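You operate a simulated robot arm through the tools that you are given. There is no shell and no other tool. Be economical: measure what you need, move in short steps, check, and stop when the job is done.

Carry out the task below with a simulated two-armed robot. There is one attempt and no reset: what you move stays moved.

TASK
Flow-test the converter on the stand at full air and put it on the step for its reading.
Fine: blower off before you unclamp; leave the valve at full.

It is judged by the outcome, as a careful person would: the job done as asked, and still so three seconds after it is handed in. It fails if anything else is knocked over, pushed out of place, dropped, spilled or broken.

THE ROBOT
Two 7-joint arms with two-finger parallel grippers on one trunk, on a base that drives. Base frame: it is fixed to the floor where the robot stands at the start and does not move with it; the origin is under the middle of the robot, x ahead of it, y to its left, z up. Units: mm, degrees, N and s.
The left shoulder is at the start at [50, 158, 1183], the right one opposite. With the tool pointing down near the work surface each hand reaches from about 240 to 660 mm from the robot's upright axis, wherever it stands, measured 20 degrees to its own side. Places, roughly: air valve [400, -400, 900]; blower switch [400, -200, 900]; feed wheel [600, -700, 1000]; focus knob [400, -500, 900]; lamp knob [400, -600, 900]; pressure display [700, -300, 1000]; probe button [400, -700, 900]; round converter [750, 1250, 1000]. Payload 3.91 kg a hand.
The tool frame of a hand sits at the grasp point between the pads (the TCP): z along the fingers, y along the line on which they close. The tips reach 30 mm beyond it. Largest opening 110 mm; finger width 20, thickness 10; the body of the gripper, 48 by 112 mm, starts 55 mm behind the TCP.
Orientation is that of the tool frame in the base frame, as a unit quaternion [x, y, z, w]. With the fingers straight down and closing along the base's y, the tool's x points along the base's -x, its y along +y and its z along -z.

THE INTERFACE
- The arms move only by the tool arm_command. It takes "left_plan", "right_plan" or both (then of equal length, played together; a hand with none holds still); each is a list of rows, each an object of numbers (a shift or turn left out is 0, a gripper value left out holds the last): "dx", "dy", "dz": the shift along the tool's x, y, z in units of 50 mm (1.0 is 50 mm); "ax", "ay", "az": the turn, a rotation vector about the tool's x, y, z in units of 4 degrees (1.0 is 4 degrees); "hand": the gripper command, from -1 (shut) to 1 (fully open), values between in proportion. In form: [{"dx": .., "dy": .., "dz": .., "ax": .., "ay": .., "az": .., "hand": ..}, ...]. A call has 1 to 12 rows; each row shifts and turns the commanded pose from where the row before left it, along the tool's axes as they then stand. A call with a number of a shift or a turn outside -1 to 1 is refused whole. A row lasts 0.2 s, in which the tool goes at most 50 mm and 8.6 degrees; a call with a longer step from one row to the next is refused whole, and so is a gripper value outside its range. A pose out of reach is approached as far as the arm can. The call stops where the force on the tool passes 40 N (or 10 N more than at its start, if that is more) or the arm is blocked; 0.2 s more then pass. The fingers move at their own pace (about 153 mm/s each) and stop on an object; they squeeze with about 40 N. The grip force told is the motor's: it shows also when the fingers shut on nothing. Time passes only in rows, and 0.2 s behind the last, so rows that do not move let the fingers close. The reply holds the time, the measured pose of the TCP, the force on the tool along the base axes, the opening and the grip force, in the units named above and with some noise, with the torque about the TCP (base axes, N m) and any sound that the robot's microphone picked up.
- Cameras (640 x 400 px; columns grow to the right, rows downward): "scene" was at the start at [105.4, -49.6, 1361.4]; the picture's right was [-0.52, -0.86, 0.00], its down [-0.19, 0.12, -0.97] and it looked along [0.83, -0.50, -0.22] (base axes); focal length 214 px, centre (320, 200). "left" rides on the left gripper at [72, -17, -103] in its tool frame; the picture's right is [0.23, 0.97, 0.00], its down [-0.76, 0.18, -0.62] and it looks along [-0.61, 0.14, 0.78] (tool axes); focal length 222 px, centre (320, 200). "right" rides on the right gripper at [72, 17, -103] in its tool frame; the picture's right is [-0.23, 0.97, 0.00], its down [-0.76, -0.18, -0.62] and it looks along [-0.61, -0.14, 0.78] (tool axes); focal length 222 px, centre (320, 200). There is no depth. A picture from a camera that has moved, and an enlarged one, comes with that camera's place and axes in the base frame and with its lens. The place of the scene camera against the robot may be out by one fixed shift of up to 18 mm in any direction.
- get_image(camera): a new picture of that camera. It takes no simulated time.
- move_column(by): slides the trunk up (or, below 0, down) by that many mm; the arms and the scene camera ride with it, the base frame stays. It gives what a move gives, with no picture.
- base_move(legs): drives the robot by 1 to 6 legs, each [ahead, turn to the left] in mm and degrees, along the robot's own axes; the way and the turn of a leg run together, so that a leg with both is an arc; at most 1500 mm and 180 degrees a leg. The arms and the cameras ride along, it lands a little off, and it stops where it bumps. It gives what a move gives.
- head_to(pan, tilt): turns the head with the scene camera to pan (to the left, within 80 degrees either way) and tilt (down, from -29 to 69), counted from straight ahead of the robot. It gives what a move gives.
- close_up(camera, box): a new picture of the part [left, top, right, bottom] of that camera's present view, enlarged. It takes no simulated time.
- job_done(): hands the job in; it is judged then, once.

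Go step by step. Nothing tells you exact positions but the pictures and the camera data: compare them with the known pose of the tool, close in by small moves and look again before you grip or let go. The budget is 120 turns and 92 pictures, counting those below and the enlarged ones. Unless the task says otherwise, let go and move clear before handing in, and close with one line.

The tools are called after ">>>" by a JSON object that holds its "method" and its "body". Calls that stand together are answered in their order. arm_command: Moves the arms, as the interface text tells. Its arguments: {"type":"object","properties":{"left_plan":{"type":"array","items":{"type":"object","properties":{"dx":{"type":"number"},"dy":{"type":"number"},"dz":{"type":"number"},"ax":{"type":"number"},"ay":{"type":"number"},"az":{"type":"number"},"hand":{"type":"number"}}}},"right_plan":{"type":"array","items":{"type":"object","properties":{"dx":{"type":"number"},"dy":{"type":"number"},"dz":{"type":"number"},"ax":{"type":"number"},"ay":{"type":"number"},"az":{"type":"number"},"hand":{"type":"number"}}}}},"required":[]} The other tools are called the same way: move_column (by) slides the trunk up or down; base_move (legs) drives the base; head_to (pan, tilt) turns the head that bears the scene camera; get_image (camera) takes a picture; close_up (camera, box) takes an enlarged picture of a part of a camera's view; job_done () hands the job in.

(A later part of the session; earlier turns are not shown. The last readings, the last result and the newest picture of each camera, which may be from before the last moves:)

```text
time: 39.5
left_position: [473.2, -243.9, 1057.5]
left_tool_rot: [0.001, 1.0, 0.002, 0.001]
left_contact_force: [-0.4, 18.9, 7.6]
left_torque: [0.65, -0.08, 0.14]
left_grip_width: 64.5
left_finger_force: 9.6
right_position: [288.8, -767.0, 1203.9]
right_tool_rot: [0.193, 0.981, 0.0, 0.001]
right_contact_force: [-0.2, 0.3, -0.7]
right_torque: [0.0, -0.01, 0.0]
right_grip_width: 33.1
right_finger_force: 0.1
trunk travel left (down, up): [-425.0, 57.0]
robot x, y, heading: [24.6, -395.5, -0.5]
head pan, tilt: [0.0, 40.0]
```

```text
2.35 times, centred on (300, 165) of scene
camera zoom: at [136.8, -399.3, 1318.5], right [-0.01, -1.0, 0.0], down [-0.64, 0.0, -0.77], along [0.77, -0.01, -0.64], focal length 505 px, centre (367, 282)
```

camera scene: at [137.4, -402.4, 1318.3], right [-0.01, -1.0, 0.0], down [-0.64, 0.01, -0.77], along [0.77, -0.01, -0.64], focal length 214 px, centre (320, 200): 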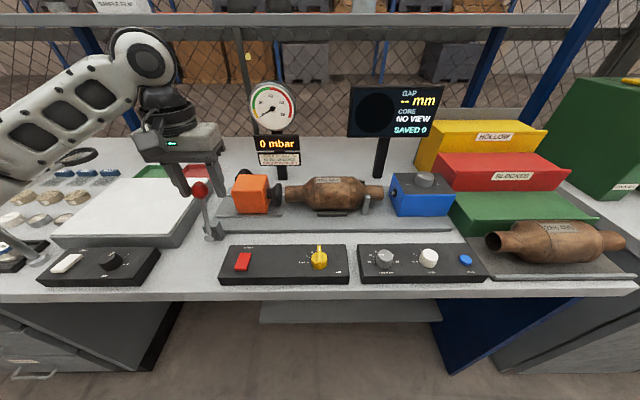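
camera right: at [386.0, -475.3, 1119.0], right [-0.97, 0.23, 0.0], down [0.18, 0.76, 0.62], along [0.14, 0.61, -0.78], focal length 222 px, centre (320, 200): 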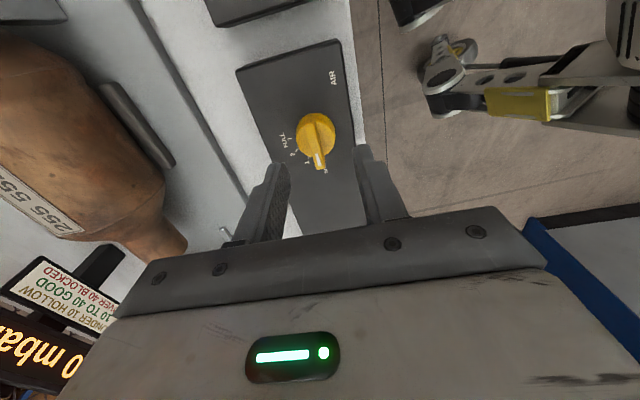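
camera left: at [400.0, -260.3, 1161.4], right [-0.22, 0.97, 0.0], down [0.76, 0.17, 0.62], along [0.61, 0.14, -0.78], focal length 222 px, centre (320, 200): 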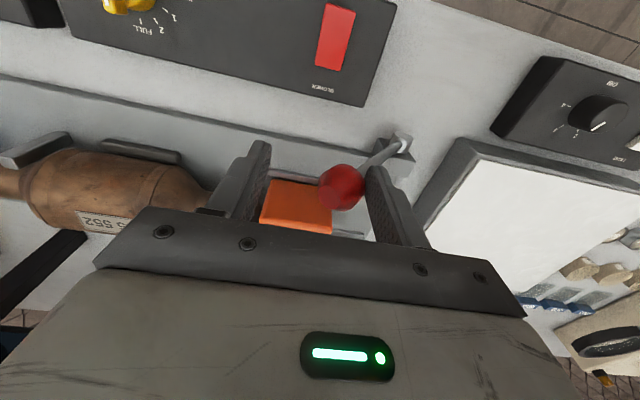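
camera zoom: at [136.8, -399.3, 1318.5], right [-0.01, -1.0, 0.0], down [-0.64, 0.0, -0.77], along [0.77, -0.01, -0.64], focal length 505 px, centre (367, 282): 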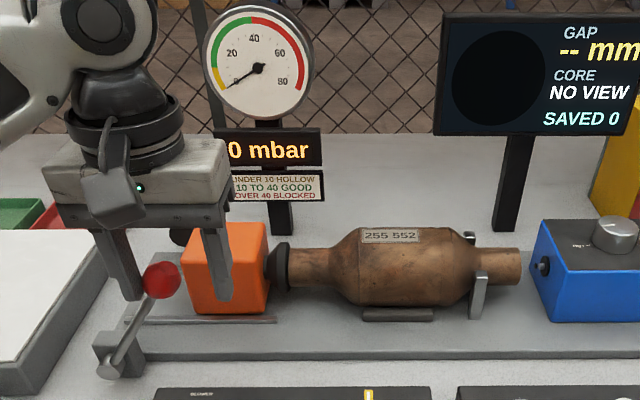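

The plug has reached the converter. A small extra push to make sure the lever is home, then back off and look.

>>> {"method": "arm_command", "body": {"left_plan": [{"dy": -0.12, "dz": 0.06}, {"dy": -0.1, "dz": 0.05}, {}]}}

>>> {"method": "arm_command", "body": {"left_plan": [{"dy": 0.3}, {"dz": -0.8}, {"dz": -0.8}, {"dx": 0.5, "dz": -0.3}, {"dx": 0.5}]}}

>>> {"method": "get_image", "body": {"camera": "left"}}

>>> {"method": "close_up", "body": {"camera": "scene", "box": [180, 80, 420, 250]}}

```text
time: 40.0
left_position: [472.3, -246.1, 1055.5]
left_tool_rot: [-0.004, 1.0, 0.008, 0.002]
left_contact_force: [-3.6, 22.5, 7.5]
left_torque: [0.69, 0.28, 0.35]
left_grip_width: 66.3
left_finger_force: 11.3
right_position: [287.9, -765.4, 1203.9]
right_tool_rot: [0.192, 0.981, 0.0, 0.001]
right_contact_force: [-0.1, -0.5, -0.1]
right_torque: [0.02, -0.02, -0.01]
right_grip_width: 33.2
right_finger_force: 0.1
trunk travel left (down, up): [-425.0, 57.0]
robot x, y, heading: [23.7, -397.8, -0.0]
head pan, tilt: [0.0, 40.0]
stopped in row 2 (left hand): the force on the tool passed its limit at 43 N (the readings are from after the stop); the commanded pose is now the measured one
```

```text
time: 41.2
left_position: [420.9, -237.4, 1150.2]
left_tool_rot: [0.0, 1.0, 0.005, 0.001]
left_contact_force: [-0.6, -0.1, 0.2]
left_torque: [0.0, -0.02, -0.06]
left_grip_width: 55.1
left_finger_force: 0.0
right_position: [289.2, -769.0, 1202.6]
right_tool_rot: [0.193, 0.981, 0.001, 0.0]
right_contact_force: [0.1, 0.8, 0.4]
right_torque: [-0.04, -0.02, 0.04]
right_grip_width: 33.0
right_finger_force: 0.1
trunk travel left (down, up): [-425.0, 57.0]
robot x, y, heading: [25.0, -397.5, -0.6]
head pan, tilt: [0.0, 40.0]
```

```text
56 pictures are left
camera left: at [348.6, -254.3, 1254.9], right [-0.23, 0.97, 0.01], down [0.76, 0.17, 0.63], along [0.61, 0.15, -0.78], focal length 222 px, centre (320, 200)
```

left: 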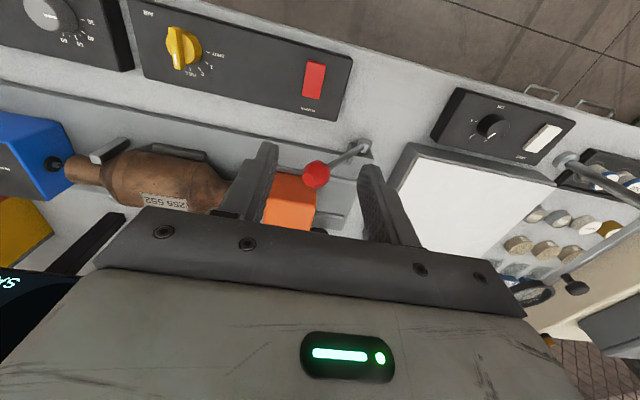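

```text
2.35 times, centred on (300, 165) of scene
camera zoom: at [137.2, -401.5, 1318.3], right [-0.01, -1.0, 0.0], down [-0.64, 0.01, -0.77], along [0.77, -0.01, -0.64], focal length 505 px, centre (367, 282)
```

zoom: 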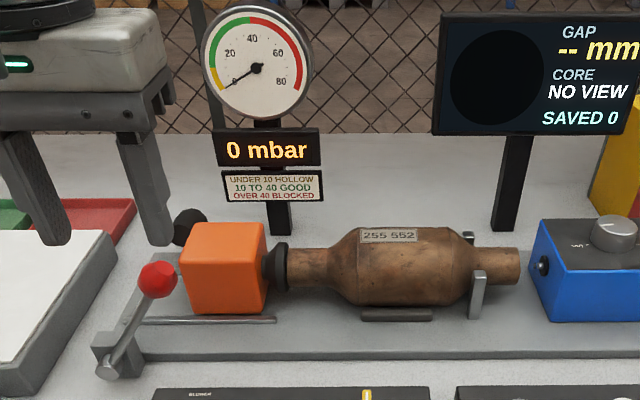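

>>> {"method": "close_up", "body": {"camera": "left", "box": [280, 40, 360, 120]}}

>>> {"method": "close_up", "body": {"camera": "scene", "box": [215, 240, 279, 280]}}

```text
5.00 times, centred on (320, 80) of left
camera zoom: at [348.6, -254.3, 1254.9], right [-0.23, 0.97, 0.01], down [0.76, 0.17, 0.63], along [0.61, 0.15, -0.78], focal length 1111 px, centre (320, 800)
```

zoom: 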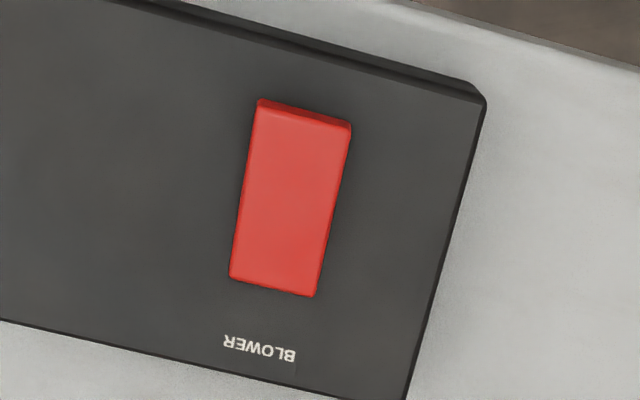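

```text
10.00 times, centred on (247, 260) of scene
camera zoom: at [137.2, -401.5, 1318.3], right [-0.01, -1.0, 0.0], down [-0.64, 0.01, -0.77], along [0.77, -0.01, -0.64], focal length 2145 px, centre (1050, -400)
```

zoom: 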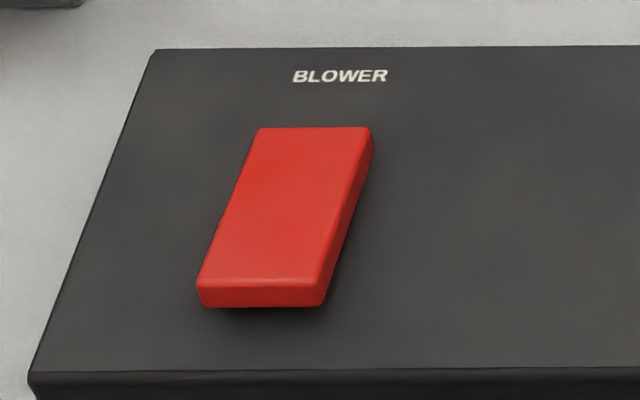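

The rocker's near end stands up, so I press that end (≈(394,-247)) with closed fingers.

>>> {"method": "arm_command", "body": {"left_plan": [{"dx": 0.54, "dy": -0.19, "hand": -1}, {"dz": 0.8}, {"dz": 0.8}, {"dz": 0.8}, {"dz": 0.8}, {}]}}

>>> {"method": "get_image", "body": {"camera": "left"}}

```text
time: 42.6
left_position: [395.3, -246.0, 989.3]
left_tool_rot: [0.0, 1.0, 0.005, 0.003]
left_contact_force: [0.5, -0.6, -0.2]
left_torque: [0.0, -0.02, 0.02]
left_grip_width: 0.0
left_finger_force: 37.6
right_position: [288.1, -768.9, 1201.9]
right_tool_rot: [0.192, 0.981, 0.001, 0.0]
right_contact_force: [0.1, 1.6, 0.6]
right_torque: [-0.02, -0.01, -0.01]
right_grip_width: 32.9
right_finger_force: 0.0
trunk travel left (down, up): [-425.0, 57.0]
robot x, y, heading: [24.6, -400.0, -0.5]
head pan, tilt: [0.0, 40.0]
```

```text
52 pictures are left
camera left: at [323.3, -262.5, 1091.9], right [-0.23, 0.97, 0.01], down [0.76, 0.17, 0.63], along [0.61, 0.15, -0.78], focal length 222 px, centre (320, 200)
```

left: 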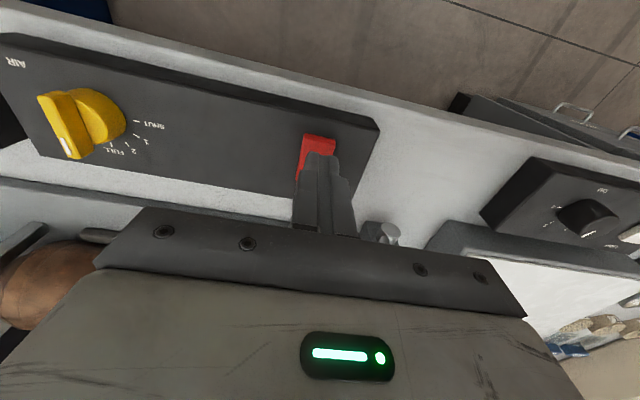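

>>> {"method": "arm_command", "body": {"left_plan": [{"dx": 0.08, "dz": 0.1}, {"dz": 0.1}, {"dz": 0.1}, {"dz": 0.1}, {"dz": 0.1}, {"dz": 0.1}, {"dz": 0.1}]}}

>>> {"method": "close_up", "body": {"camera": "scene", "box": [180, 80, 420, 250]}}

```text
time: 44.0
left_position: [391.2, -244.8, 968.5]
left_tool_rot: [0.002, 1.0, 0.004, 0.008]
left_contact_force: [-11.6, 1.6, 19.7]
left_torque: [0.06, 0.15, -0.1]
left_grip_width: 0.0
left_finger_force: 38.1
right_position: [286.4, -768.6, 1201.9]
right_tool_rot: [0.191, 0.982, 0.001, 0.002]
right_contact_force: [0.1, 0.2, 0.3]
right_torque: [0.01, 0.01, 0.02]
right_grip_width: 33.1
right_finger_force: 0.1
trunk travel left (down, up): [-425.0, 57.0]
robot x, y, heading: [26.8, -400.1, -0.5]
head pan, tilt: [0.0, 40.0]
stopped in row 6 (left hand): the force on the tool passed its limit at 46 N (the readings are from after the stop); the commanded pose is now the measured one
```

```text
2.35 times, centred on (300, 165) of scene
camera zoom: at [134.9, -401.6, 1318.8], right [-0.01, -1.0, 0.0], down [-0.64, 0.01, -0.77], along [0.77, -0.01, -0.64], focal length 505 px, centre (367, 282)
```

zoom: 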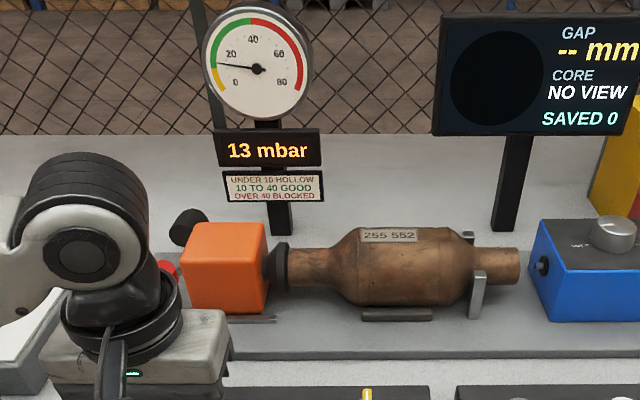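

The blower is running, reading 13 mbar and perhaps still climbing. I lift and wait for it to settle.

>>> {"method": "arm_command", "body": {"left_plan": [{"dz": -0.5}, {"dz": -0.5}, {}, {}, {}, {}, {}, {}, {}, {}, {}, {}]}}

>>> {"method": "close_up", "body": {"camera": "scene", "box": [180, 80, 420, 250]}}

>>> {"method": "arm_command", "body": {"left_plan": [{}, {}, {}, {}, {}, {}, {}, {}, {}, {}, {}, {}]}}

>>> {"method": "close_up", "body": {"camera": "scene", "box": [180, 80, 420, 250]}}

>>> {"method": "close_up", "body": {"camera": "left", "box": [256, 60, 384, 140]}}

```text
time: 46.6
left_position: [394.1, -245.0, 1017.7]
left_tool_rot: [0.001, 1.0, 0.003, 0.007]
left_contact_force: [0.8, 0.2, 0.6]
left_torque: [0.01, 0.0, -0.02]
left_grip_width: 0.1
left_finger_force: 37.9
right_position: [288.7, -767.9, 1202.4]
right_tool_rot: [0.192, 0.981, 0.0, 0.0]
right_contact_force: [-0.6, 0.2, 0.2]
right_torque: [-0.01, 0.02, 0.01]
right_grip_width: 33.2
right_finger_force: 0.1
trunk travel left (down, up): [-425.0, 57.0]
robot x, y, heading: [26.3, -399.0, -0.6]
head pan, tilt: [0.0, 40.0]
```

```text
2.35 times, centred on (300, 165) of scene
camera zoom: at [137.2, -401.5, 1318.3], right [-0.01, -1.0, 0.0], down [-0.64, 0.01, -0.77], along [0.77, -0.01, -0.64], focal length 505 px, centre (367, 282)
```

zoom: 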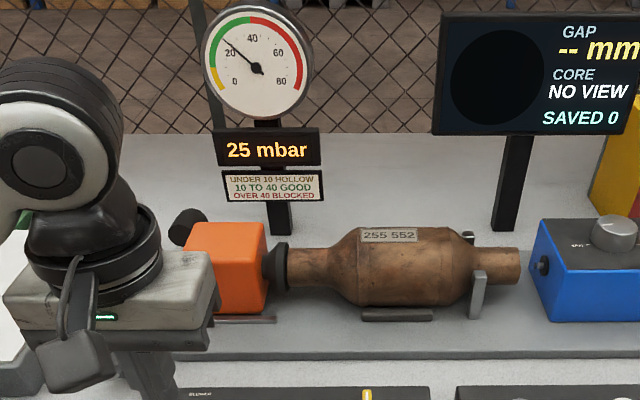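

```text
time: 49.2
left_position: [393.7, -245.0, 1017.0]
left_tool_rot: [0.0, 1.0, 0.005, 0.007]
left_contact_force: [-0.8, -0.2, 0.0]
left_torque: [0.01, 0.01, -0.01]
left_grip_width: 0.0
left_finger_force: 37.6
right_position: [289.7, -768.7, 1202.2]
right_tool_rot: [0.191, 0.982, 0.001, 0.0]
right_contact_force: [0.3, -0.7, -1.4]
right_torque: [-0.02, 0.01, 0.0]
right_grip_width: 32.9
right_finger_force: 0.0
trunk travel left (down, up): [-425.0, 57.0]
robot x, y, heading: [28.6, -401.7, -0.5]
head pan, tilt: [0.0, 40.0]
```

```text
2.35 times, centred on (300, 165) of scene
camera zoom: at [137.2, -401.5, 1318.3], right [-0.01, -1.0, 0.0], down [-0.64, 0.01, -0.77], along [0.77, -0.01, -0.64], focal length 505 px, centre (367, 282)
```

zoom: 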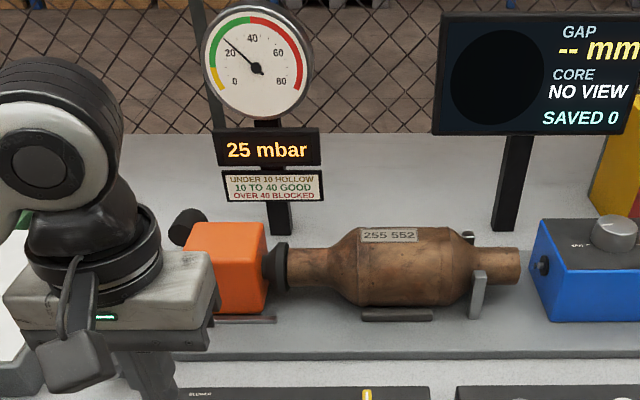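

```text
5.00 times, centred on (320, 100) of left
camera zoom: at [320.8, -260.8, 1119.8], right [-0.23, 0.97, 0.01], down [0.75, 0.17, 0.63], along [0.62, 0.15, -0.77], focal length 1111 px, centre (320, 700)
```

zoom: 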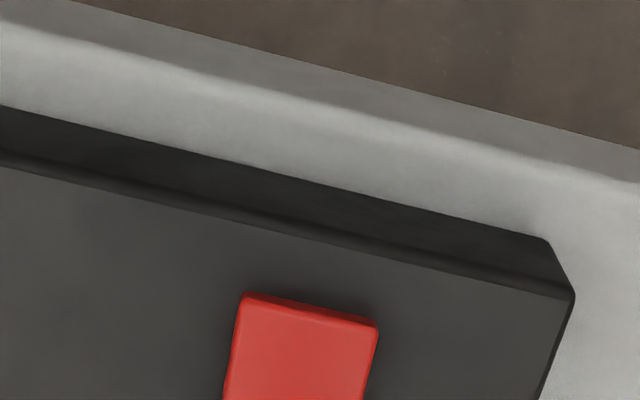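

Steady at 25 mbar → GOOD. I check how the rocker stands now before switching off.

>>> {"method": "arm_command", "body": {"left_plan": [{"dz": -1}, {"dz": -1}, {"dx": 0.3}]}}

>>> {"method": "close_up", "body": {"camera": "left", "box": [256, 50, 384, 130]}}

```text
time: 50.0
left_position: [376.1, -246.1, 1116.3]
left_tool_rot: [0.001, 1.0, 0.005, 0.007]
left_contact_force: [0.1, -0.5, -1.0]
left_torque: [0.0, -0.01, -0.01]
left_grip_width: 0.1
left_finger_force: 37.1
right_position: [288.7, -769.0, 1203.2]
right_tool_rot: [0.193, 0.981, 0.001, 0.0]
right_contact_force: [-0.3, 0.3, 0.1]
right_torque: [0.02, 0.0, -0.02]
right_grip_width: 33.3
right_finger_force: 0.0
trunk travel left (down, up): [-425.0, 57.0]
robot x, y, heading: [24.9, -398.8, -0.6]
head pan, tilt: [0.0, 40.0]
```

```text
5.00 times, centred on (320, 90) of left
camera zoom: at [303.6, -262.8, 1218.3], right [-0.23, 0.97, 0.01], down [0.75, 0.17, 0.63], along [0.62, 0.15, -0.77], focal length 1111 px, centre (320, 750)
```

zoom: 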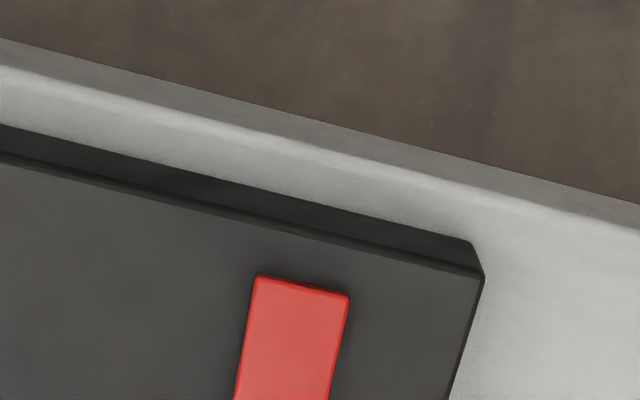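

The near end is now down, so the far end (x≈423) is the one to press for off.

>>> {"method": "arm_command", "body": {"left_plan": [{"dx": -0.47}, {"dx": -0.47}, {"dz": 0.8}, {"dz": 0.8}, {"dz": 0.8}, {"dz": 0.16}, {"dz": 0.1}, {"dz": 0.1}, {"dz": 0.1}, {"dz": 0.1}, {"dz": 0.1}, {"dz": 0.1}]}}

>>> {"method": "close_up", "body": {"camera": "scene", "box": [180, 80, 420, 250]}}

```text
time: 52.4
left_position: [421.6, -247.0, 970.4]
left_tool_rot: [0.004, 1.0, 0.0, 0.01]
left_contact_force: [-16.1, 1.1, 13.6]
left_torque: [-0.07, -1.16, 0.07]
left_grip_width: 0.1
left_finger_force: 38.4
right_position: [286.6, -767.5, 1203.0]
right_tool_rot: [0.192, 0.981, 0.002, 0.002]
right_contact_force: [-0.1, -0.4, 0.3]
right_torque: [0.01, -0.01, 0.02]
right_grip_width: 33.0
right_finger_force: 0.1
trunk travel left (down, up): [-425.0, 57.0]
robot x, y, heading: [22.8, -400.0, -0.6]
head pan, tilt: [0.0, 40.0]
stopped in row 12 (left hand): the force on the tool passed its limit at 46 N (the readings are from after the stop); the commanded pose is now the measured one
```

```text
2.35 times, centred on (300, 165) of scene
camera zoom: at [133.7, -401.5, 1318.6], right [-0.01, -1.0, 0.0], down [-0.64, 0.01, -0.77], along [0.77, -0.01, -0.64], focal length 505 px, centre (367, 282)
```

zoom: 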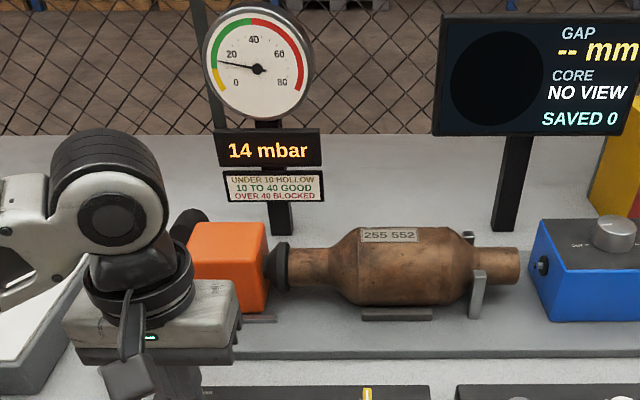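

Pressure is dropping: blower off. I lift, go back over the lever ball (≈(474,-229,1050)) and confirm 0 mbar before unclamping.

>>> {"method": "arm_command", "body": {"left_plan": [{"dz": -0.8}, {"dz": -0.8}, {"dz": -0.8}, {"dz": -0.8, "hand": 0}, {"dx": -0.5, "dy": 0.15}, {"dx": -0.55, "dy": 0.18}, {}, {}, {}, {}]}}

>>> {"method": "get_image", "body": {"camera": "left"}}

>>> {"method": "close_up", "body": {"camera": "scene", "box": [180, 80, 420, 250]}}

```text
time: 54.6
left_position: [473.6, -229.4, 1128.2]
left_tool_rot: [0.001, 1.0, 0.003, 0.01]
left_contact_force: [0.8, 0.0, 0.2]
left_torque: [0.01, 0.01, 0.0]
left_grip_width: 55.0
left_finger_force: 0.0
right_position: [288.9, -768.6, 1202.6]
right_tool_rot: [0.192, 0.981, 0.001, 0.0]
right_contact_force: [0.2, 0.1, 0.8]
right_torque: [0.01, 0.0, -0.02]
right_grip_width: 33.0
right_finger_force: 0.0
trunk travel left (down, up): [-425.0, 57.0]
robot x, y, heading: [27.2, -400.6, -0.7]
head pan, tilt: [0.0, 40.0]
```

```text
45 pictures are left
camera left: at [401.0, -245.6, 1229.8], right [-0.23, 0.97, 0.0], down [0.75, 0.17, 0.64], along [0.62, 0.14, -0.77], focal length 222 px, centre (320, 200)
```

left: 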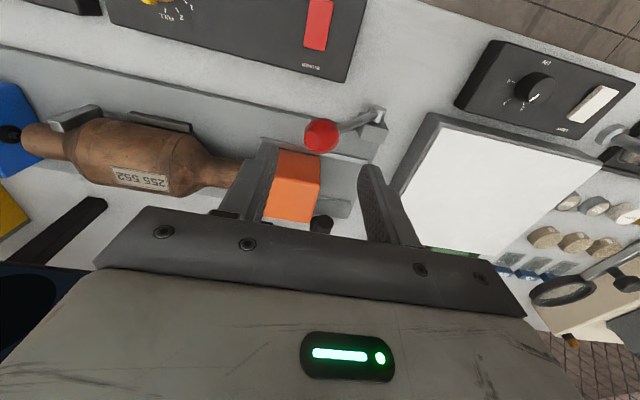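

```text
2.35 times, centred on (300, 165) of scene
camera zoom: at [137.1, -401.5, 1318.3], right [-0.01, -1.0, 0.0], down [-0.64, 0.01, -0.77], along [0.77, -0.01, -0.64], focal length 505 px, centre (367, 282)
```

zoom: 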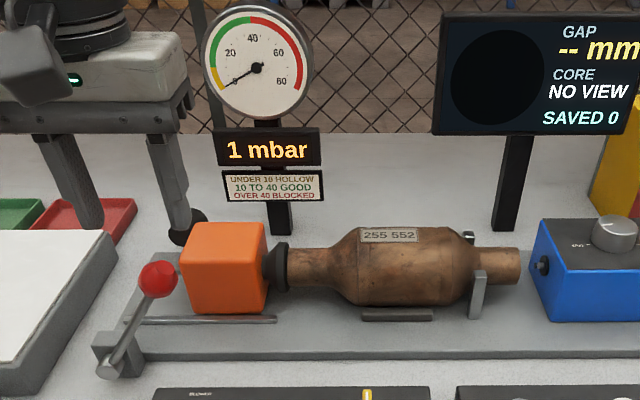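

>>> {"method": "arm_command", "body": {"left_plan": [{"dy": 0.04, "dz": 0.64}, {"dz": 0.64}, {"dy": 0.31, "dz": -0.12}, {"dy": 0.31, "dz": -0.12}, {"dy": 0.23, "dz": -0.08}, {"dy": 0.24, "dz": -0.08}, {"dy": 0.25, "dz": -0.04}, {"dy": 0.24, "dz": -0.04}, {"dy": 0.24}, {"dy": 0.24}]}}

>>> {"method": "arm_command", "body": {"left_plan": [{"dy": 0.25, "dz": 0.04}, {"dy": 0.24, "dz": 0.04}, {"dy": 0.23, "dz": 0.08}, {"dy": 0.24, "dz": 0.08}, {"dy": 0.17, "dz": 0.1}, {"dy": 0.17, "dz": 0.1}]}}

>>> {"method": "close_up", "body": {"camera": "scene", "box": [140, 80, 380, 250]}}

>>> {"method": "get_image", "body": {"camera": "left"}}

```text
time: 56.8
left_position: [477.1, -124.1, 1087.9]
left_tool_rot: [0.001, 1.0, 0.002, 0.009]
left_contact_force: [0.3, 0.6, 1.5]
left_torque: [0.01, 0.05, 0.01]
left_grip_width: 54.8
left_finger_force: 0.0
right_position: [288.0, -768.4, 1203.1]
right_tool_rot: [0.192, 0.981, 0.001, 0.001]
right_contact_force: [0.1, 0.5, 0.2]
right_torque: [0.01, -0.04, 0.01]
right_grip_width: 32.8
right_finger_force: 0.0
trunk travel left (down, up): [-425.0, 57.0]
robot x, y, heading: [28.5, -404.1, -0.6]
head pan, tilt: [0.0, 40.0]
```

```text
time: 58.2
left_position: [476.1, -60.8, 1067.8]
left_tool_rot: [0.002, 1.0, 0.001, 0.01]
left_contact_force: [-0.4, -2.6, 0.8]
left_torque: [-0.11, 0.03, -0.07]
left_grip_width: 56.2
left_finger_force: 1.8
right_position: [289.5, -768.3, 1203.2]
right_tool_rot: [0.192, 0.981, 0.001, -0.001]
right_contact_force: [-0.2, -0.4, -1.2]
right_torque: [0.0, -0.01, 0.01]
right_grip_width: 32.9
right_finger_force: 0.1
trunk travel left (down, up): [-425.0, 57.0]
robot x, y, heading: [31.2, -402.4, -0.4]
head pan, tilt: [0.0, 40.0]
```

```text
2.35 times, centred on (260, 165) of scene
camera zoom: at [136.9, -402.2, 1318.4], right [-0.01, -1.0, 0.0], down [-0.64, 0.01, -0.77], along [0.77, -0.01, -0.64], focal length 505 px, centre (461, 282)
```

zoom: 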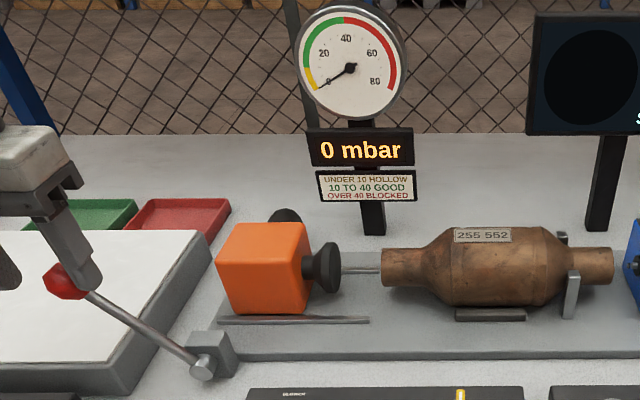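

```text
42 pictures are left
camera left: at [403.2, -76.1, 1169.0], right [-0.22, 0.97, 0.0], down [0.75, 0.17, 0.64], along [0.62, 0.14, -0.77], focal length 222 px, centre (320, 200)
```

left: 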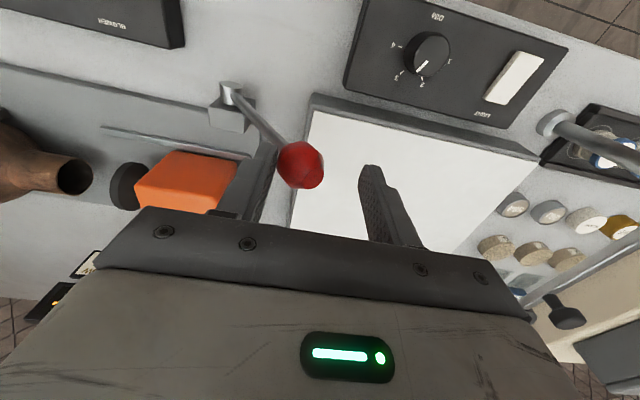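

Unclamped at 0 mbar. I lift the left hand clear, then turn the robot 22° left so the right hand can fetch the converter.

>>> {"method": "arm_command", "body": {"left_plan": [{"dy": -0.14}, {"dz": -0.9}, {"dz": -0.9}, {"dz": -0.9}, {"dz": -0.9}, {"dx": 0.8}, {"dx": 0.8}, {"dx": 0.8}, {"dx": 0.5}]}}

>>> {"method": "base_move", "body": {"legs": [[0, 22]]}}

>>> {"method": "arm_command", "body": {"right_plan": [{"az": -1, "hand": 1}, {"az": -1}, {"az": -1}, {"az": -1}, {"az": -1}, {"az": -1}, {"az": -1}, {"az": -1}, {"az": -1}, {"az": -1}, {"az": -1}, {"az": -1}]}}

>>> {"method": "arm_command", "body": {"right_plan": [{"az": -1}, {"az": -1}, {"az": -1}, {"az": -1}, {"az": -1}, {"az": -1}, {"az": -1}, {"az": -1}, {"az": -1}, {"az": -1}, {"az": -0.5}]}}

```text
time: 60.2
left_position: [328.0, -67.5, 1243.0]
left_tool_rot: [0.001, 1.0, 0.002, 0.008]
left_contact_force: [-0.2, -0.4, -0.4]
left_torque: [0.01, 0.01, -0.02]
left_grip_width: 54.9
left_finger_force: 0.1
right_position: [289.0, -769.0, 1203.4]
right_tool_rot: [0.192, 0.981, 0.002, 0.0]
right_contact_force: [0.4, -0.4, 0.6]
right_torque: [0.02, 0.05, 0.0]
right_grip_width: 33.0
right_finger_force: 0.0
trunk travel left (down, up): [-425.0, 57.0]
robot x, y, heading: [27.3, -397.4, -0.6]
head pan, tilt: [0.0, 40.0]
```

```text
time: 61.8
left_position: [179.2, 23.0, 1242.8]
left_tool_rot: [-0.193, 0.981, 0.004, 0.008]
left_contact_force: [-0.4, 0.3, 0.4]
left_torque: [-0.03, 0.01, -0.01]
left_grip_width: 54.9
left_finger_force: 0.0
right_position: [408.8, -640.8, 1202.9]
right_tool_rot: [-0.003, 1.0, 0.001, 0.0]
right_contact_force: [0.1, 0.1, -0.9]
right_torque: [-0.01, -0.03, 0.01]
right_grip_width: 33.0
right_finger_force: 0.0
trunk travel left (down, up): [-425.0, 57.0]
robot x, y, heading: [28.7, -398.6, 21.9]
head pan, tilt: [0.0, 40.0]
```

```text
time: 64.4
left_position: [179.5, 23.0, 1243.8]
left_tool_rot: [-0.193, 0.981, 0.004, 0.008]
left_contact_force: [-0.3, 0.2, -1.1]
left_torque: [0.04, -0.03, -0.02]
left_grip_width: 54.9
left_finger_force: 0.1
right_position: [409.3, -641.0, 1202.3]
right_tool_rot: [-0.409, 0.913, -0.001, 0.001]
right_contact_force: [-0.8, 0.1, 0.5]
right_torque: [0.0, 0.02, 0.02]
right_grip_width: 110.0
right_finger_force: 0.0
trunk travel left (down, up): [-425.0, 57.0]
robot x, y, heading: [27.2, -401.7, 22.0]
head pan, tilt: [0.0, 40.0]
```

```text
time: 66.8
left_position: [179.1, 23.0, 1243.5]
left_tool_rot: [-0.193, 0.981, 0.004, 0.009]
left_contact_force: [0.3, -0.7, 0.1]
left_torque: [0.02, -0.04, 0.0]
left_grip_width: 54.8
left_finger_force: 0.1
right_position: [410.1, -639.7, 1201.7]
right_tool_rot: [0.71, -0.705, -0.001, -0.001]
right_contact_force: [-0.8, -0.6, 0.0]
right_torque: [0.01, -0.03, 0.01]
right_grip_width: 109.9
right_finger_force: 0.0
trunk travel left (down, up): [-425.0, 57.0]
robot x, y, heading: [24.2, -399.2, 21.8]
head pan, tilt: [0.0, 40.0]
```

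>>> {"method": "arm_command", "body": {"right_plan": [{"dy": -0.67, "dx": -0.55, "dz": 0.15}, {"dy": -0.67, "dx": -0.55, "dz": 0.15}, {"dy": -0.67, "dx": -0.55, "dz": 0.15}, {"dy": -0.67, "dx": -0.55, "dz": 0.15}, {"dy": -0.67, "dx": -0.55, "dz": 0.15}, {"dy": -0.67, "dx": -0.55, "dz": 0.15}]}}

>>> {"method": "get_image", "body": {"camera": "right"}}

>>> {"method": "get_image", "body": {"camera": "scene"}}

```text
time: 68.2
left_position: [180.6, 23.2, 1242.9]
left_tool_rot: [-0.193, 0.981, 0.003, 0.007]
left_contact_force: [0.3, -0.5, -0.2]
left_torque: [-0.02, 0.04, -0.02]
left_grip_width: 55.0
left_finger_force: 0.1
right_position: [611.9, -472.9, 1155.5]
right_tool_rot: [0.709, -0.705, -0.001, -0.001]
right_contact_force: [-0.9, 0.2, -0.5]
right_torque: [-0.04, 0.03, 0.0]
right_grip_width: 110.2
right_finger_force: 0.1
trunk travel left (down, up): [-425.0, 57.0]
robot x, y, heading: [25.8, -400.4, 22.1]
head pan, tilt: [0.0, 40.0]
```

```text
41 pictures are left
camera right: at [594.1, -546.6, 1259.5], right [-0.98, 0.22, 0.0], down [0.17, 0.76, 0.62], along [0.14, 0.61, -0.78], focal length 222 px, centre (320, 200)
```

right: 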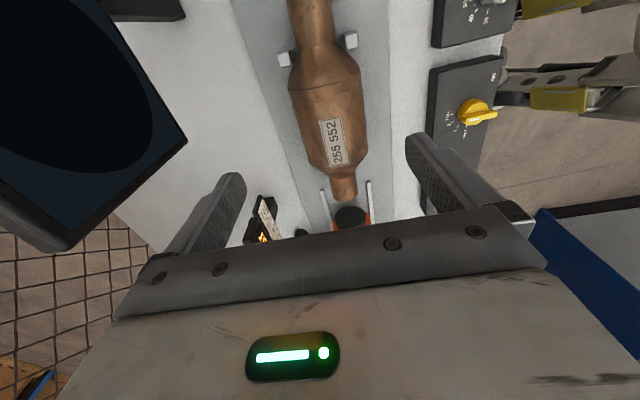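

```text
40 pictures are left
camera scene: at [128.8, -353.0, 1318.1], right [0.37, -0.93, 0.0], down [-0.6, -0.24, -0.77], along [0.71, 0.29, -0.64], focal length 214 px, centre (320, 200)
```

scene: 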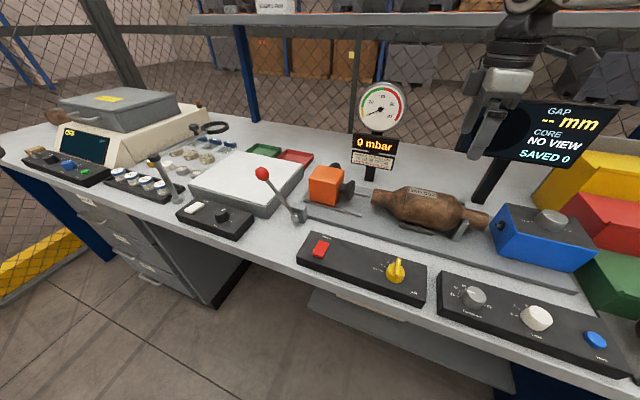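

>>> {"method": "arm_command", "body": {"right_plan": [{"dx": -0.6, "dy": 0.13}, {"dz": 0.7}, {"dz": 0.7}, {"dz": 0.7}]}}

>>> {"method": "get_image", "body": {"camera": "right"}}

>>> {"method": "close_up", "body": {"camera": "scene", "box": [340, 100, 500, 250]}}

```text
time: 69.2
left_position: [180.4, 23.8, 1244.2]
left_tool_rot: [-0.194, 0.981, 0.004, 0.008]
left_contact_force: [-0.6, 0.0, 0.0]
left_torque: [0.03, 0.02, 0.04]
left_grip_width: 54.8
left_finger_force: 0.0
right_position: [602.0, -446.5, 1051.9]
right_tool_rot: [0.709, -0.705, 0.0, 0.0]
right_contact_force: [-0.3, -0.5, -0.1]
right_torque: [-0.01, 0.01, 0.02]
right_grip_width: 110.2
right_finger_force: 0.1
trunk travel left (down, up): [-425.0, 57.0]
robot x, y, heading: [27.1, -402.7, 21.7]
head pan, tilt: [0.0, 40.0]
```

```text
39 pictures are left
camera right: at [586.7, -519.7, 1156.2], right [-0.98, 0.22, 0.0], down [0.17, 0.76, 0.62], along [0.14, 0.61, -0.78], focal length 222 px, centre (320, 200)
```

right: 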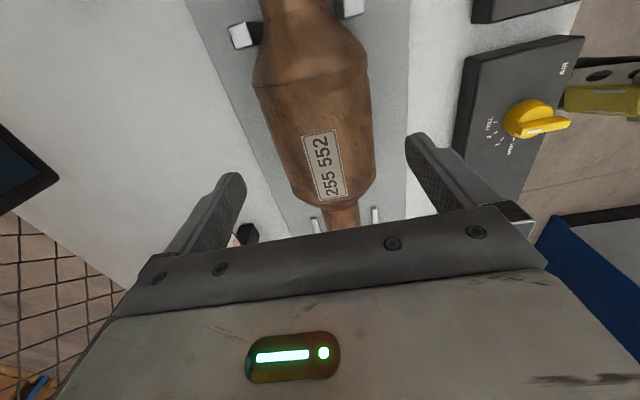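

```text
2.67 times, centred on (420, 175) of scene
camera zoom: at [128.4, -354.0, 1318.3], right [0.37, -0.93, 0.0], down [-0.6, -0.24, -0.77], along [0.71, 0.29, -0.64], focal length 572 px, centre (53, 267)
```

zoom: 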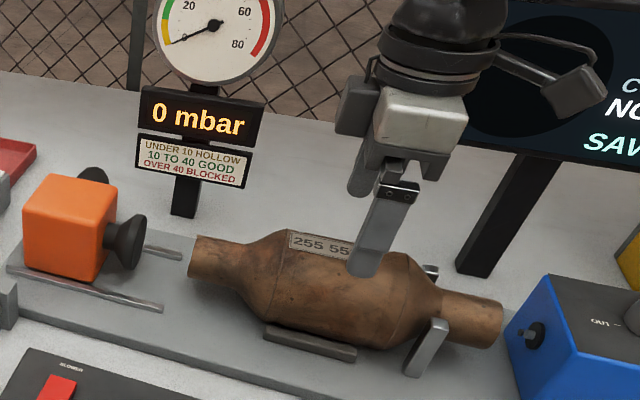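

>>> {"method": "arm_command", "body": {"right_plan": [{"dy": -0.04, "dz": 0.4}, {"dz": 0.4}, {"dz": 0.3}, {"dz": 0.3}]}}

>>> {"method": "get_image", "body": {"camera": "right"}}

>>> {"method": "close_up", "body": {"camera": "scene", "box": [340, 100, 500, 250]}}

```text
time: 70.2
left_position: [180.3, 23.0, 1243.9]
left_tool_rot: [-0.193, 0.981, 0.004, 0.008]
left_contact_force: [0.0, -0.2, -0.2]
left_torque: [0.03, 0.02, 0.01]
left_grip_width: 54.8
left_finger_force: 0.0
right_position: [603.7, -445.2, 982.5]
right_tool_rot: [0.709, -0.705, 0.0, 0.0]
right_contact_force: [-0.6, -0.2, 0.5]
right_torque: [0.01, 0.02, 0.01]
right_grip_width: 109.9
right_finger_force: 0.0
trunk travel left (down, up): [-425.0, 57.0]
robot x, y, heading: [25.0, -396.9, 21.8]
head pan, tilt: [0.0, 40.0]
```

```text
37 pictures are left
camera right: at [587.7, -518.7, 1086.2], right [-0.97, 0.22, 0.0], down [0.17, 0.76, 0.62], along [0.14, 0.61, -0.78], focal length 222 px, centre (320, 200)
```

right: 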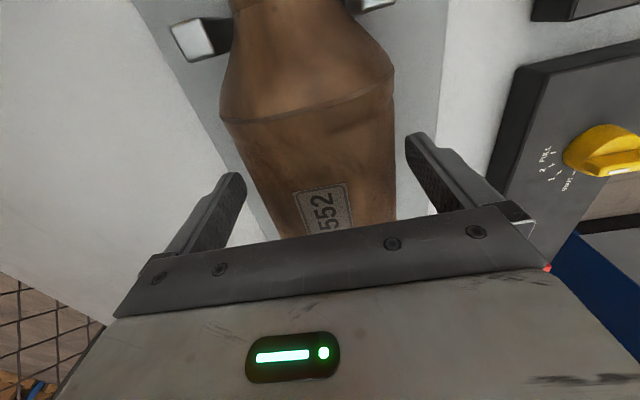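

```text
2.67 times, centred on (420, 175) of scene
camera zoom: at [128.2, -353.8, 1318.3], right [0.37, -0.93, 0.0], down [-0.6, -0.24, -0.77], along [0.71, 0.29, -0.64], focal length 572 px, centre (53, 267)
```

zoom: 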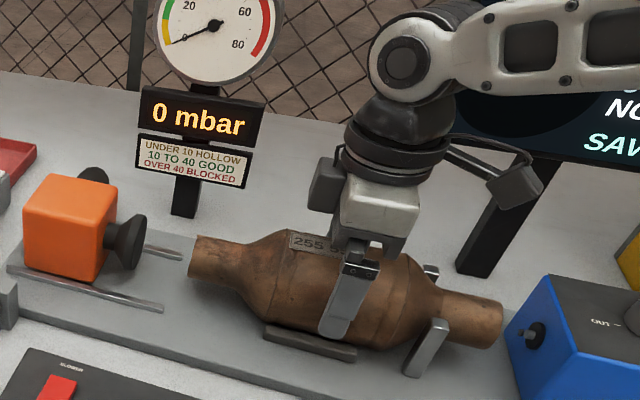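

>>> {"method": "arm_command", "body": {"right_plan": [{"dz": 0.15}, {"dz": 0.15}, {"dz": 0.12}]}}

>>> {"method": "close_up", "body": {"camera": "scene", "box": [380, 160, 476, 250]}}

```text
time: 71.0
left_position: [180.0, 22.2, 1241.6]
left_tool_rot: [-0.193, 0.981, 0.004, 0.008]
left_contact_force: [0.3, 0.3, -0.4]
left_torque: [-0.04, -0.01, -0.01]
left_grip_width: 54.7
left_finger_force: 0.2
right_position: [604.1, -443.6, 960.6]
right_tool_rot: [0.709, -0.705, -0.001, 0.0]
right_contact_force: [0.4, -0.1, -0.5]
right_torque: [0.05, 0.02, 0.01]
right_grip_width: 109.9
right_finger_force: 0.0
trunk travel left (down, up): [-425.0, 57.0]
robot x, y, heading: [30.3, -397.5, 21.6]
head pan, tilt: [0.0, 40.0]
```

```text
4.44 times, centred on (428, 205) of scene
camera zoom: at [128.1, -353.7, 1318.3], right [0.37, -0.93, 0.0], down [-0.6, -0.24, -0.77], along [0.71, 0.29, -0.64], focal length 953 px, centre (-160, 178)
```

zoom: 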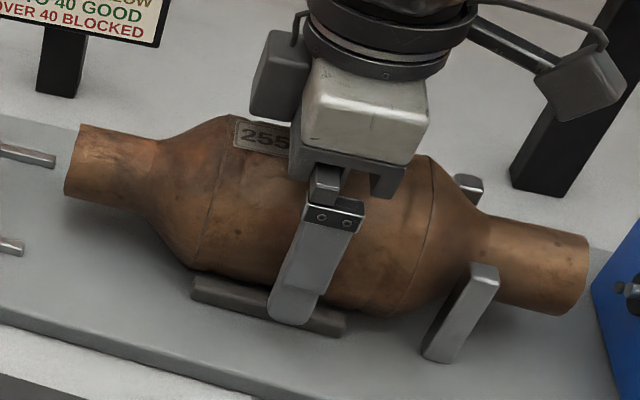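

>>> {"method": "arm_command", "body": {"right_plan": [{"hand": -1}, {}, {}, {}]}}

>>> {"method": "close_up", "body": {"camera": "scene", "box": [340, 100, 500, 250]}}

```text
time: 72.0
left_position: [177.9, 22.4, 1243.2]
left_tool_rot: [-0.193, 0.981, 0.003, 0.008]
left_contact_force: [-0.1, -0.4, 0.9]
left_torque: [0.01, -0.03, -0.01]
left_grip_width: 54.9
left_finger_force: 0.2
right_position: [603.0, -443.5, 961.9]
right_tool_rot: [0.709, -0.705, -0.002, 0.0]
right_contact_force: [-14.0, 5.1, 0.1]
right_torque: [0.6, 0.38, -0.62]
right_grip_width: 88.8
right_finger_force: 40.2
trunk travel left (down, up): [-425.0, 57.0]
robot x, y, heading: [28.9, -398.0, 21.9]
head pan, tilt: [0.0, 40.0]
```

```text
2.67 times, centred on (420, 175) of scene
camera zoom: at [127.1, -353.3, 1318.3], right [0.37, -0.93, 0.0], down [-0.6, -0.24, -0.77], along [0.71, 0.29, -0.64], focal length 572 px, centre (53, 267)
```

zoom: 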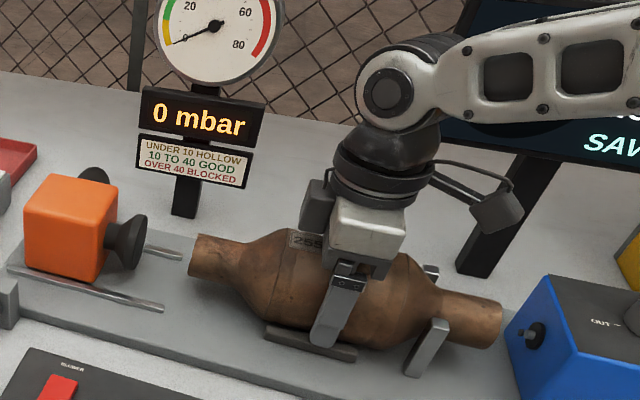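

Gripped, 89 mm. I lift straight up, slowly.

>>> {"method": "arm_command", "body": {"right_plan": [{"dz": -0.2}, {"dz": -0.3}, {"dz": -0.4}, {"dz": -0.4}, {"dz": -0.4}, {"dz": -0.4}, {"dz": -0.4}, {"dz": -0.4}]}}

>>> {"method": "get_image", "body": {"camera": "scene"}}

```text
time: 73.8
left_position: [180.2, 22.3, 1243.8]
left_tool_rot: [-0.193, 0.981, 0.005, 0.007]
left_contact_force: [0.7, -0.2, 0.4]
left_torque: [-0.02, 0.02, 0.0]
left_grip_width: 54.9
left_finger_force: 0.1
right_position: [605.7, -444.6, 1105.7]
right_tool_rot: [0.709, -0.705, 0.0, -0.001]
right_contact_force: [0.1, 0.0, -11.9]
right_torque: [-0.08, -0.02, -0.01]
right_grip_width: 88.6
right_finger_force: 40.2
trunk travel left (down, up): [-425.0, 57.0]
robot x, y, heading: [24.2, -400.2, 21.8]
head pan, tilt: [0.0, 40.0]
```

```text
33 pictures are left
camera scene: at [128.9, -353.6, 1318.2], right [0.37, -0.93, 0.0], down [-0.6, -0.24, -0.77], along [0.71, 0.29, -0.64], focal length 214 px, centre (320, 200)
```

scene: 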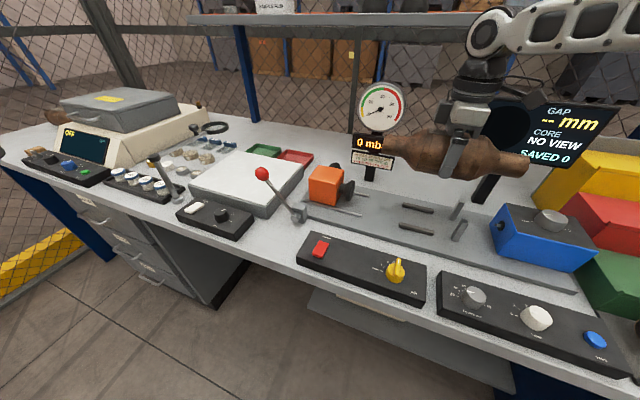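

Lifted cleanly. I draw it in and up before driving to the steps.

>>> {"method": "arm_command", "body": {"right_plan": [{"dy": 0.4, "dz": -0.3}, {"dy": 0.5, "dz": -0.3}, {"dy": 0.5, "dz": -0.3}, {"dy": 0.5, "dz": -0.3}, {"dy": 0.5, "dz": -0.3}, {"dy": 0.5, "dz": -0.3}, {"dy": 0.5, "dz": -0.3}, {"dy": 0.4, "dz": -0.2}]}}

>>> {"method": "get_image", "body": {"camera": "scene"}}

```text
time: 75.6
left_position: [180.6, 24.0, 1243.6]
left_tool_rot: [-0.194, 0.981, 0.003, 0.008]
left_contact_force: [0.7, 0.2, -0.5]
left_torque: [0.02, -0.01, -0.03]
left_grip_width: 55.2
left_finger_force: 0.2
right_position: [415.4, -446.6, 1220.8]
right_tool_rot: [0.709, -0.705, 0.0, 0.0]
right_contact_force: [0.1, 0.0, -11.5]
right_torque: [-0.05, 0.0, 0.0]
right_grip_width: 88.9
right_finger_force: 40.2
trunk travel left (down, up): [-425.0, 57.0]
robot x, y, heading: [26.9, -402.4, 21.7]
head pan, tilt: [0.0, 40.0]
```

```text
32 pictures are left
camera scene: at [128.4, -353.8, 1318.2], right [0.37, -0.93, 0.0], down [-0.6, -0.24, -0.77], along [0.71, 0.29, -0.64], focal length 214 px, centre (320, 200)
```

scene: 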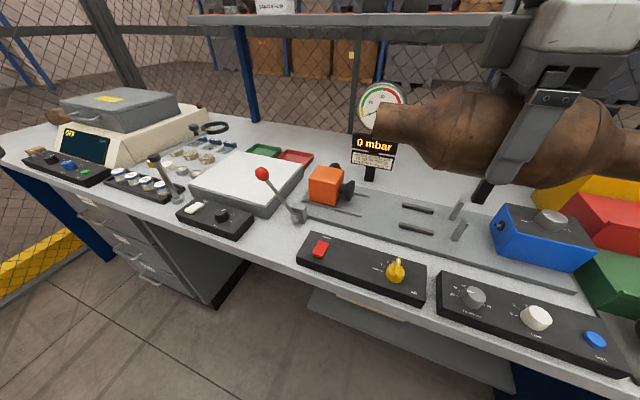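

>>> {"method": "base_move", "body": {"legs": [[0, -111.7], [490, 0], [0, 111.7]]}}

>>> {"method": "head_to", "body": {"pan": -22, "tilt": 40}}

>>> {"method": "get_image", "body": {"camera": "scene"}}

```text
time: 87.9
left_position: [167.1, -458.7, 1243.5]
left_tool_rot: [-0.228, 0.974, 0.004, 0.008]
left_contact_force: [0.1, 0.5, 0.0]
left_torque: [0.0, 0.0, -0.03]
left_grip_width: 55.1
left_finger_force: 0.1
right_position: [433.9, -907.9, 1221.0]
right_tool_rot: [0.734, -0.679, 0.0, -0.001]
right_contact_force: [0.8, -0.1, -11.8]
right_torque: [-0.07, -0.01, 0.02]
right_grip_width: 88.6
right_finger_force: 40.0
trunk travel left (down, up): [-425.0, 57.0]
robot x, y, heading: [44.0, -890.6, 25.9]
head pan, tilt: [0.0, 40.0]
```

```text
time: 88.8
left_position: [166.3, -457.6, 1244.4]
left_tool_rot: [-0.23, 0.973, 0.004, 0.007]
left_contact_force: [-0.1, 0.7, -0.4]
left_torque: [0.02, 0.02, -0.01]
left_grip_width: 55.1
left_finger_force: 0.1
right_position: [436.0, -908.7, 1220.0]
right_tool_rot: [0.734, -0.679, -0.001, 0.0]
right_contact_force: [-0.2, 0.1, -11.2]
right_torque: [-0.03, 0.0, -0.02]
right_grip_width: 88.7
right_finger_force: 40.5
trunk travel left (down, up): [-425.0, 57.0]
robot x, y, heading: [45.5, -887.3, 26.1]
head pan, tilt: [-22.0, 40.0]
```

```text
31 pictures are left
camera scene: at [150.4, -867.1, 1318.2], right [0.07, -1.0, 0.0], down [-0.64, -0.05, -0.77], along [0.76, 0.05, -0.64], focal length 214 px, centre (320, 200)
```

scene: 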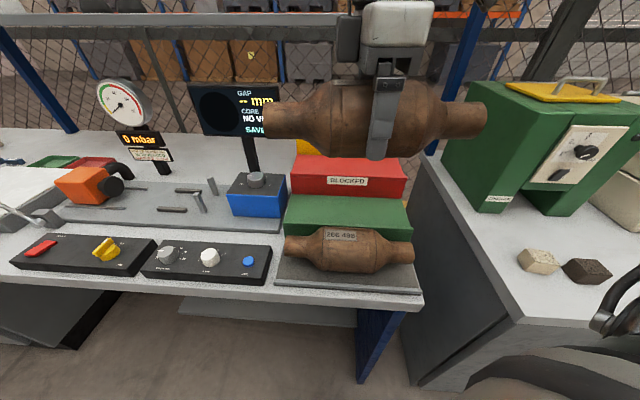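

>>> {"method": "close_up", "body": {"camera": "scene", "box": [260, 140, 436, 260]}}

>>> {"method": "get_image", "body": {"camera": "right"}}

>>> {"method": "get_image", "body": {"camera": "left"}}

```text
3.33 times, centred on (348, 200) of scene
camera zoom: at [150.4, -867.1, 1318.2], right [0.07, -1.0, 0.0], down [-0.64, -0.05, -0.77], along [0.76, 0.05, -0.64], focal length 715 px, centre (227, 200)
```

zoom: 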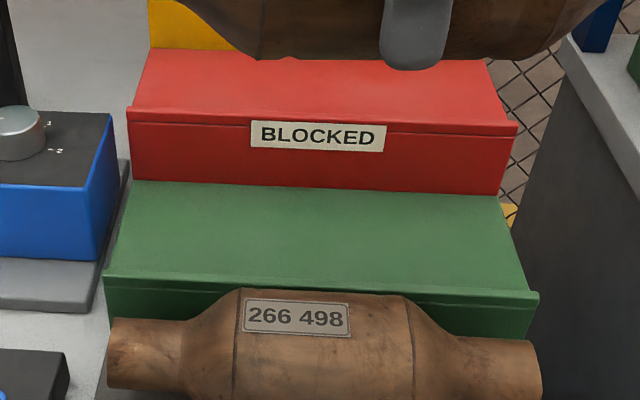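

```text
29 pictures are left
camera right: at [423.6, -982.4, 1324.2], right [-0.99, 0.15, 0.0], down [0.12, 0.77, 0.62], along [0.09, 0.62, -0.78], focal length 222 px, centre (320, 200)
```

right: 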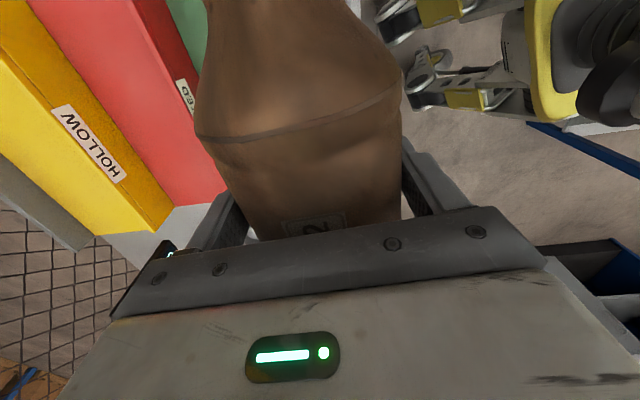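

```text
28 pictures are left
camera left: at [108.3, -504.6, 1345.5], right [-0.64, 0.77, 0.0], down [0.59, 0.49, 0.64], along [0.49, 0.41, -0.77], focal length 222 px, centre (320, 200)
```

left: 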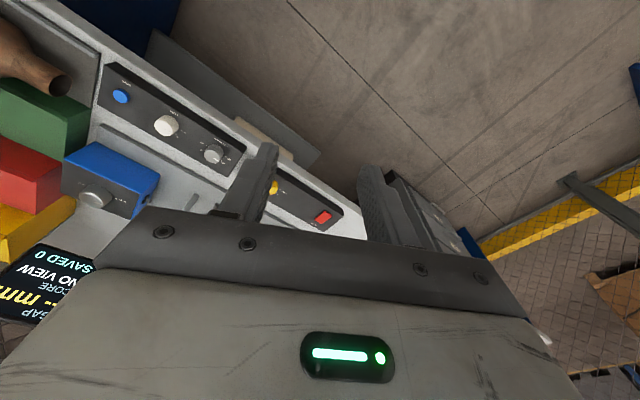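

>>> {"method": "close_up", "body": {"camera": "left", "box": [0, 40, 192, 160]}}

```text
3.33 times, centred on (96, 100) of left
camera zoom: at [108.3, -504.6, 1345.5], right [-0.64, 0.77, 0.0], down [0.59, 0.49, 0.64], along [0.49, 0.41, -0.77], focal length 740 px, centre (1067, 533)
```

zoom: 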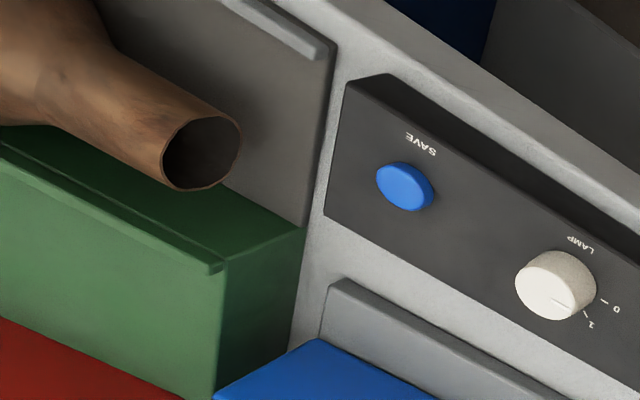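

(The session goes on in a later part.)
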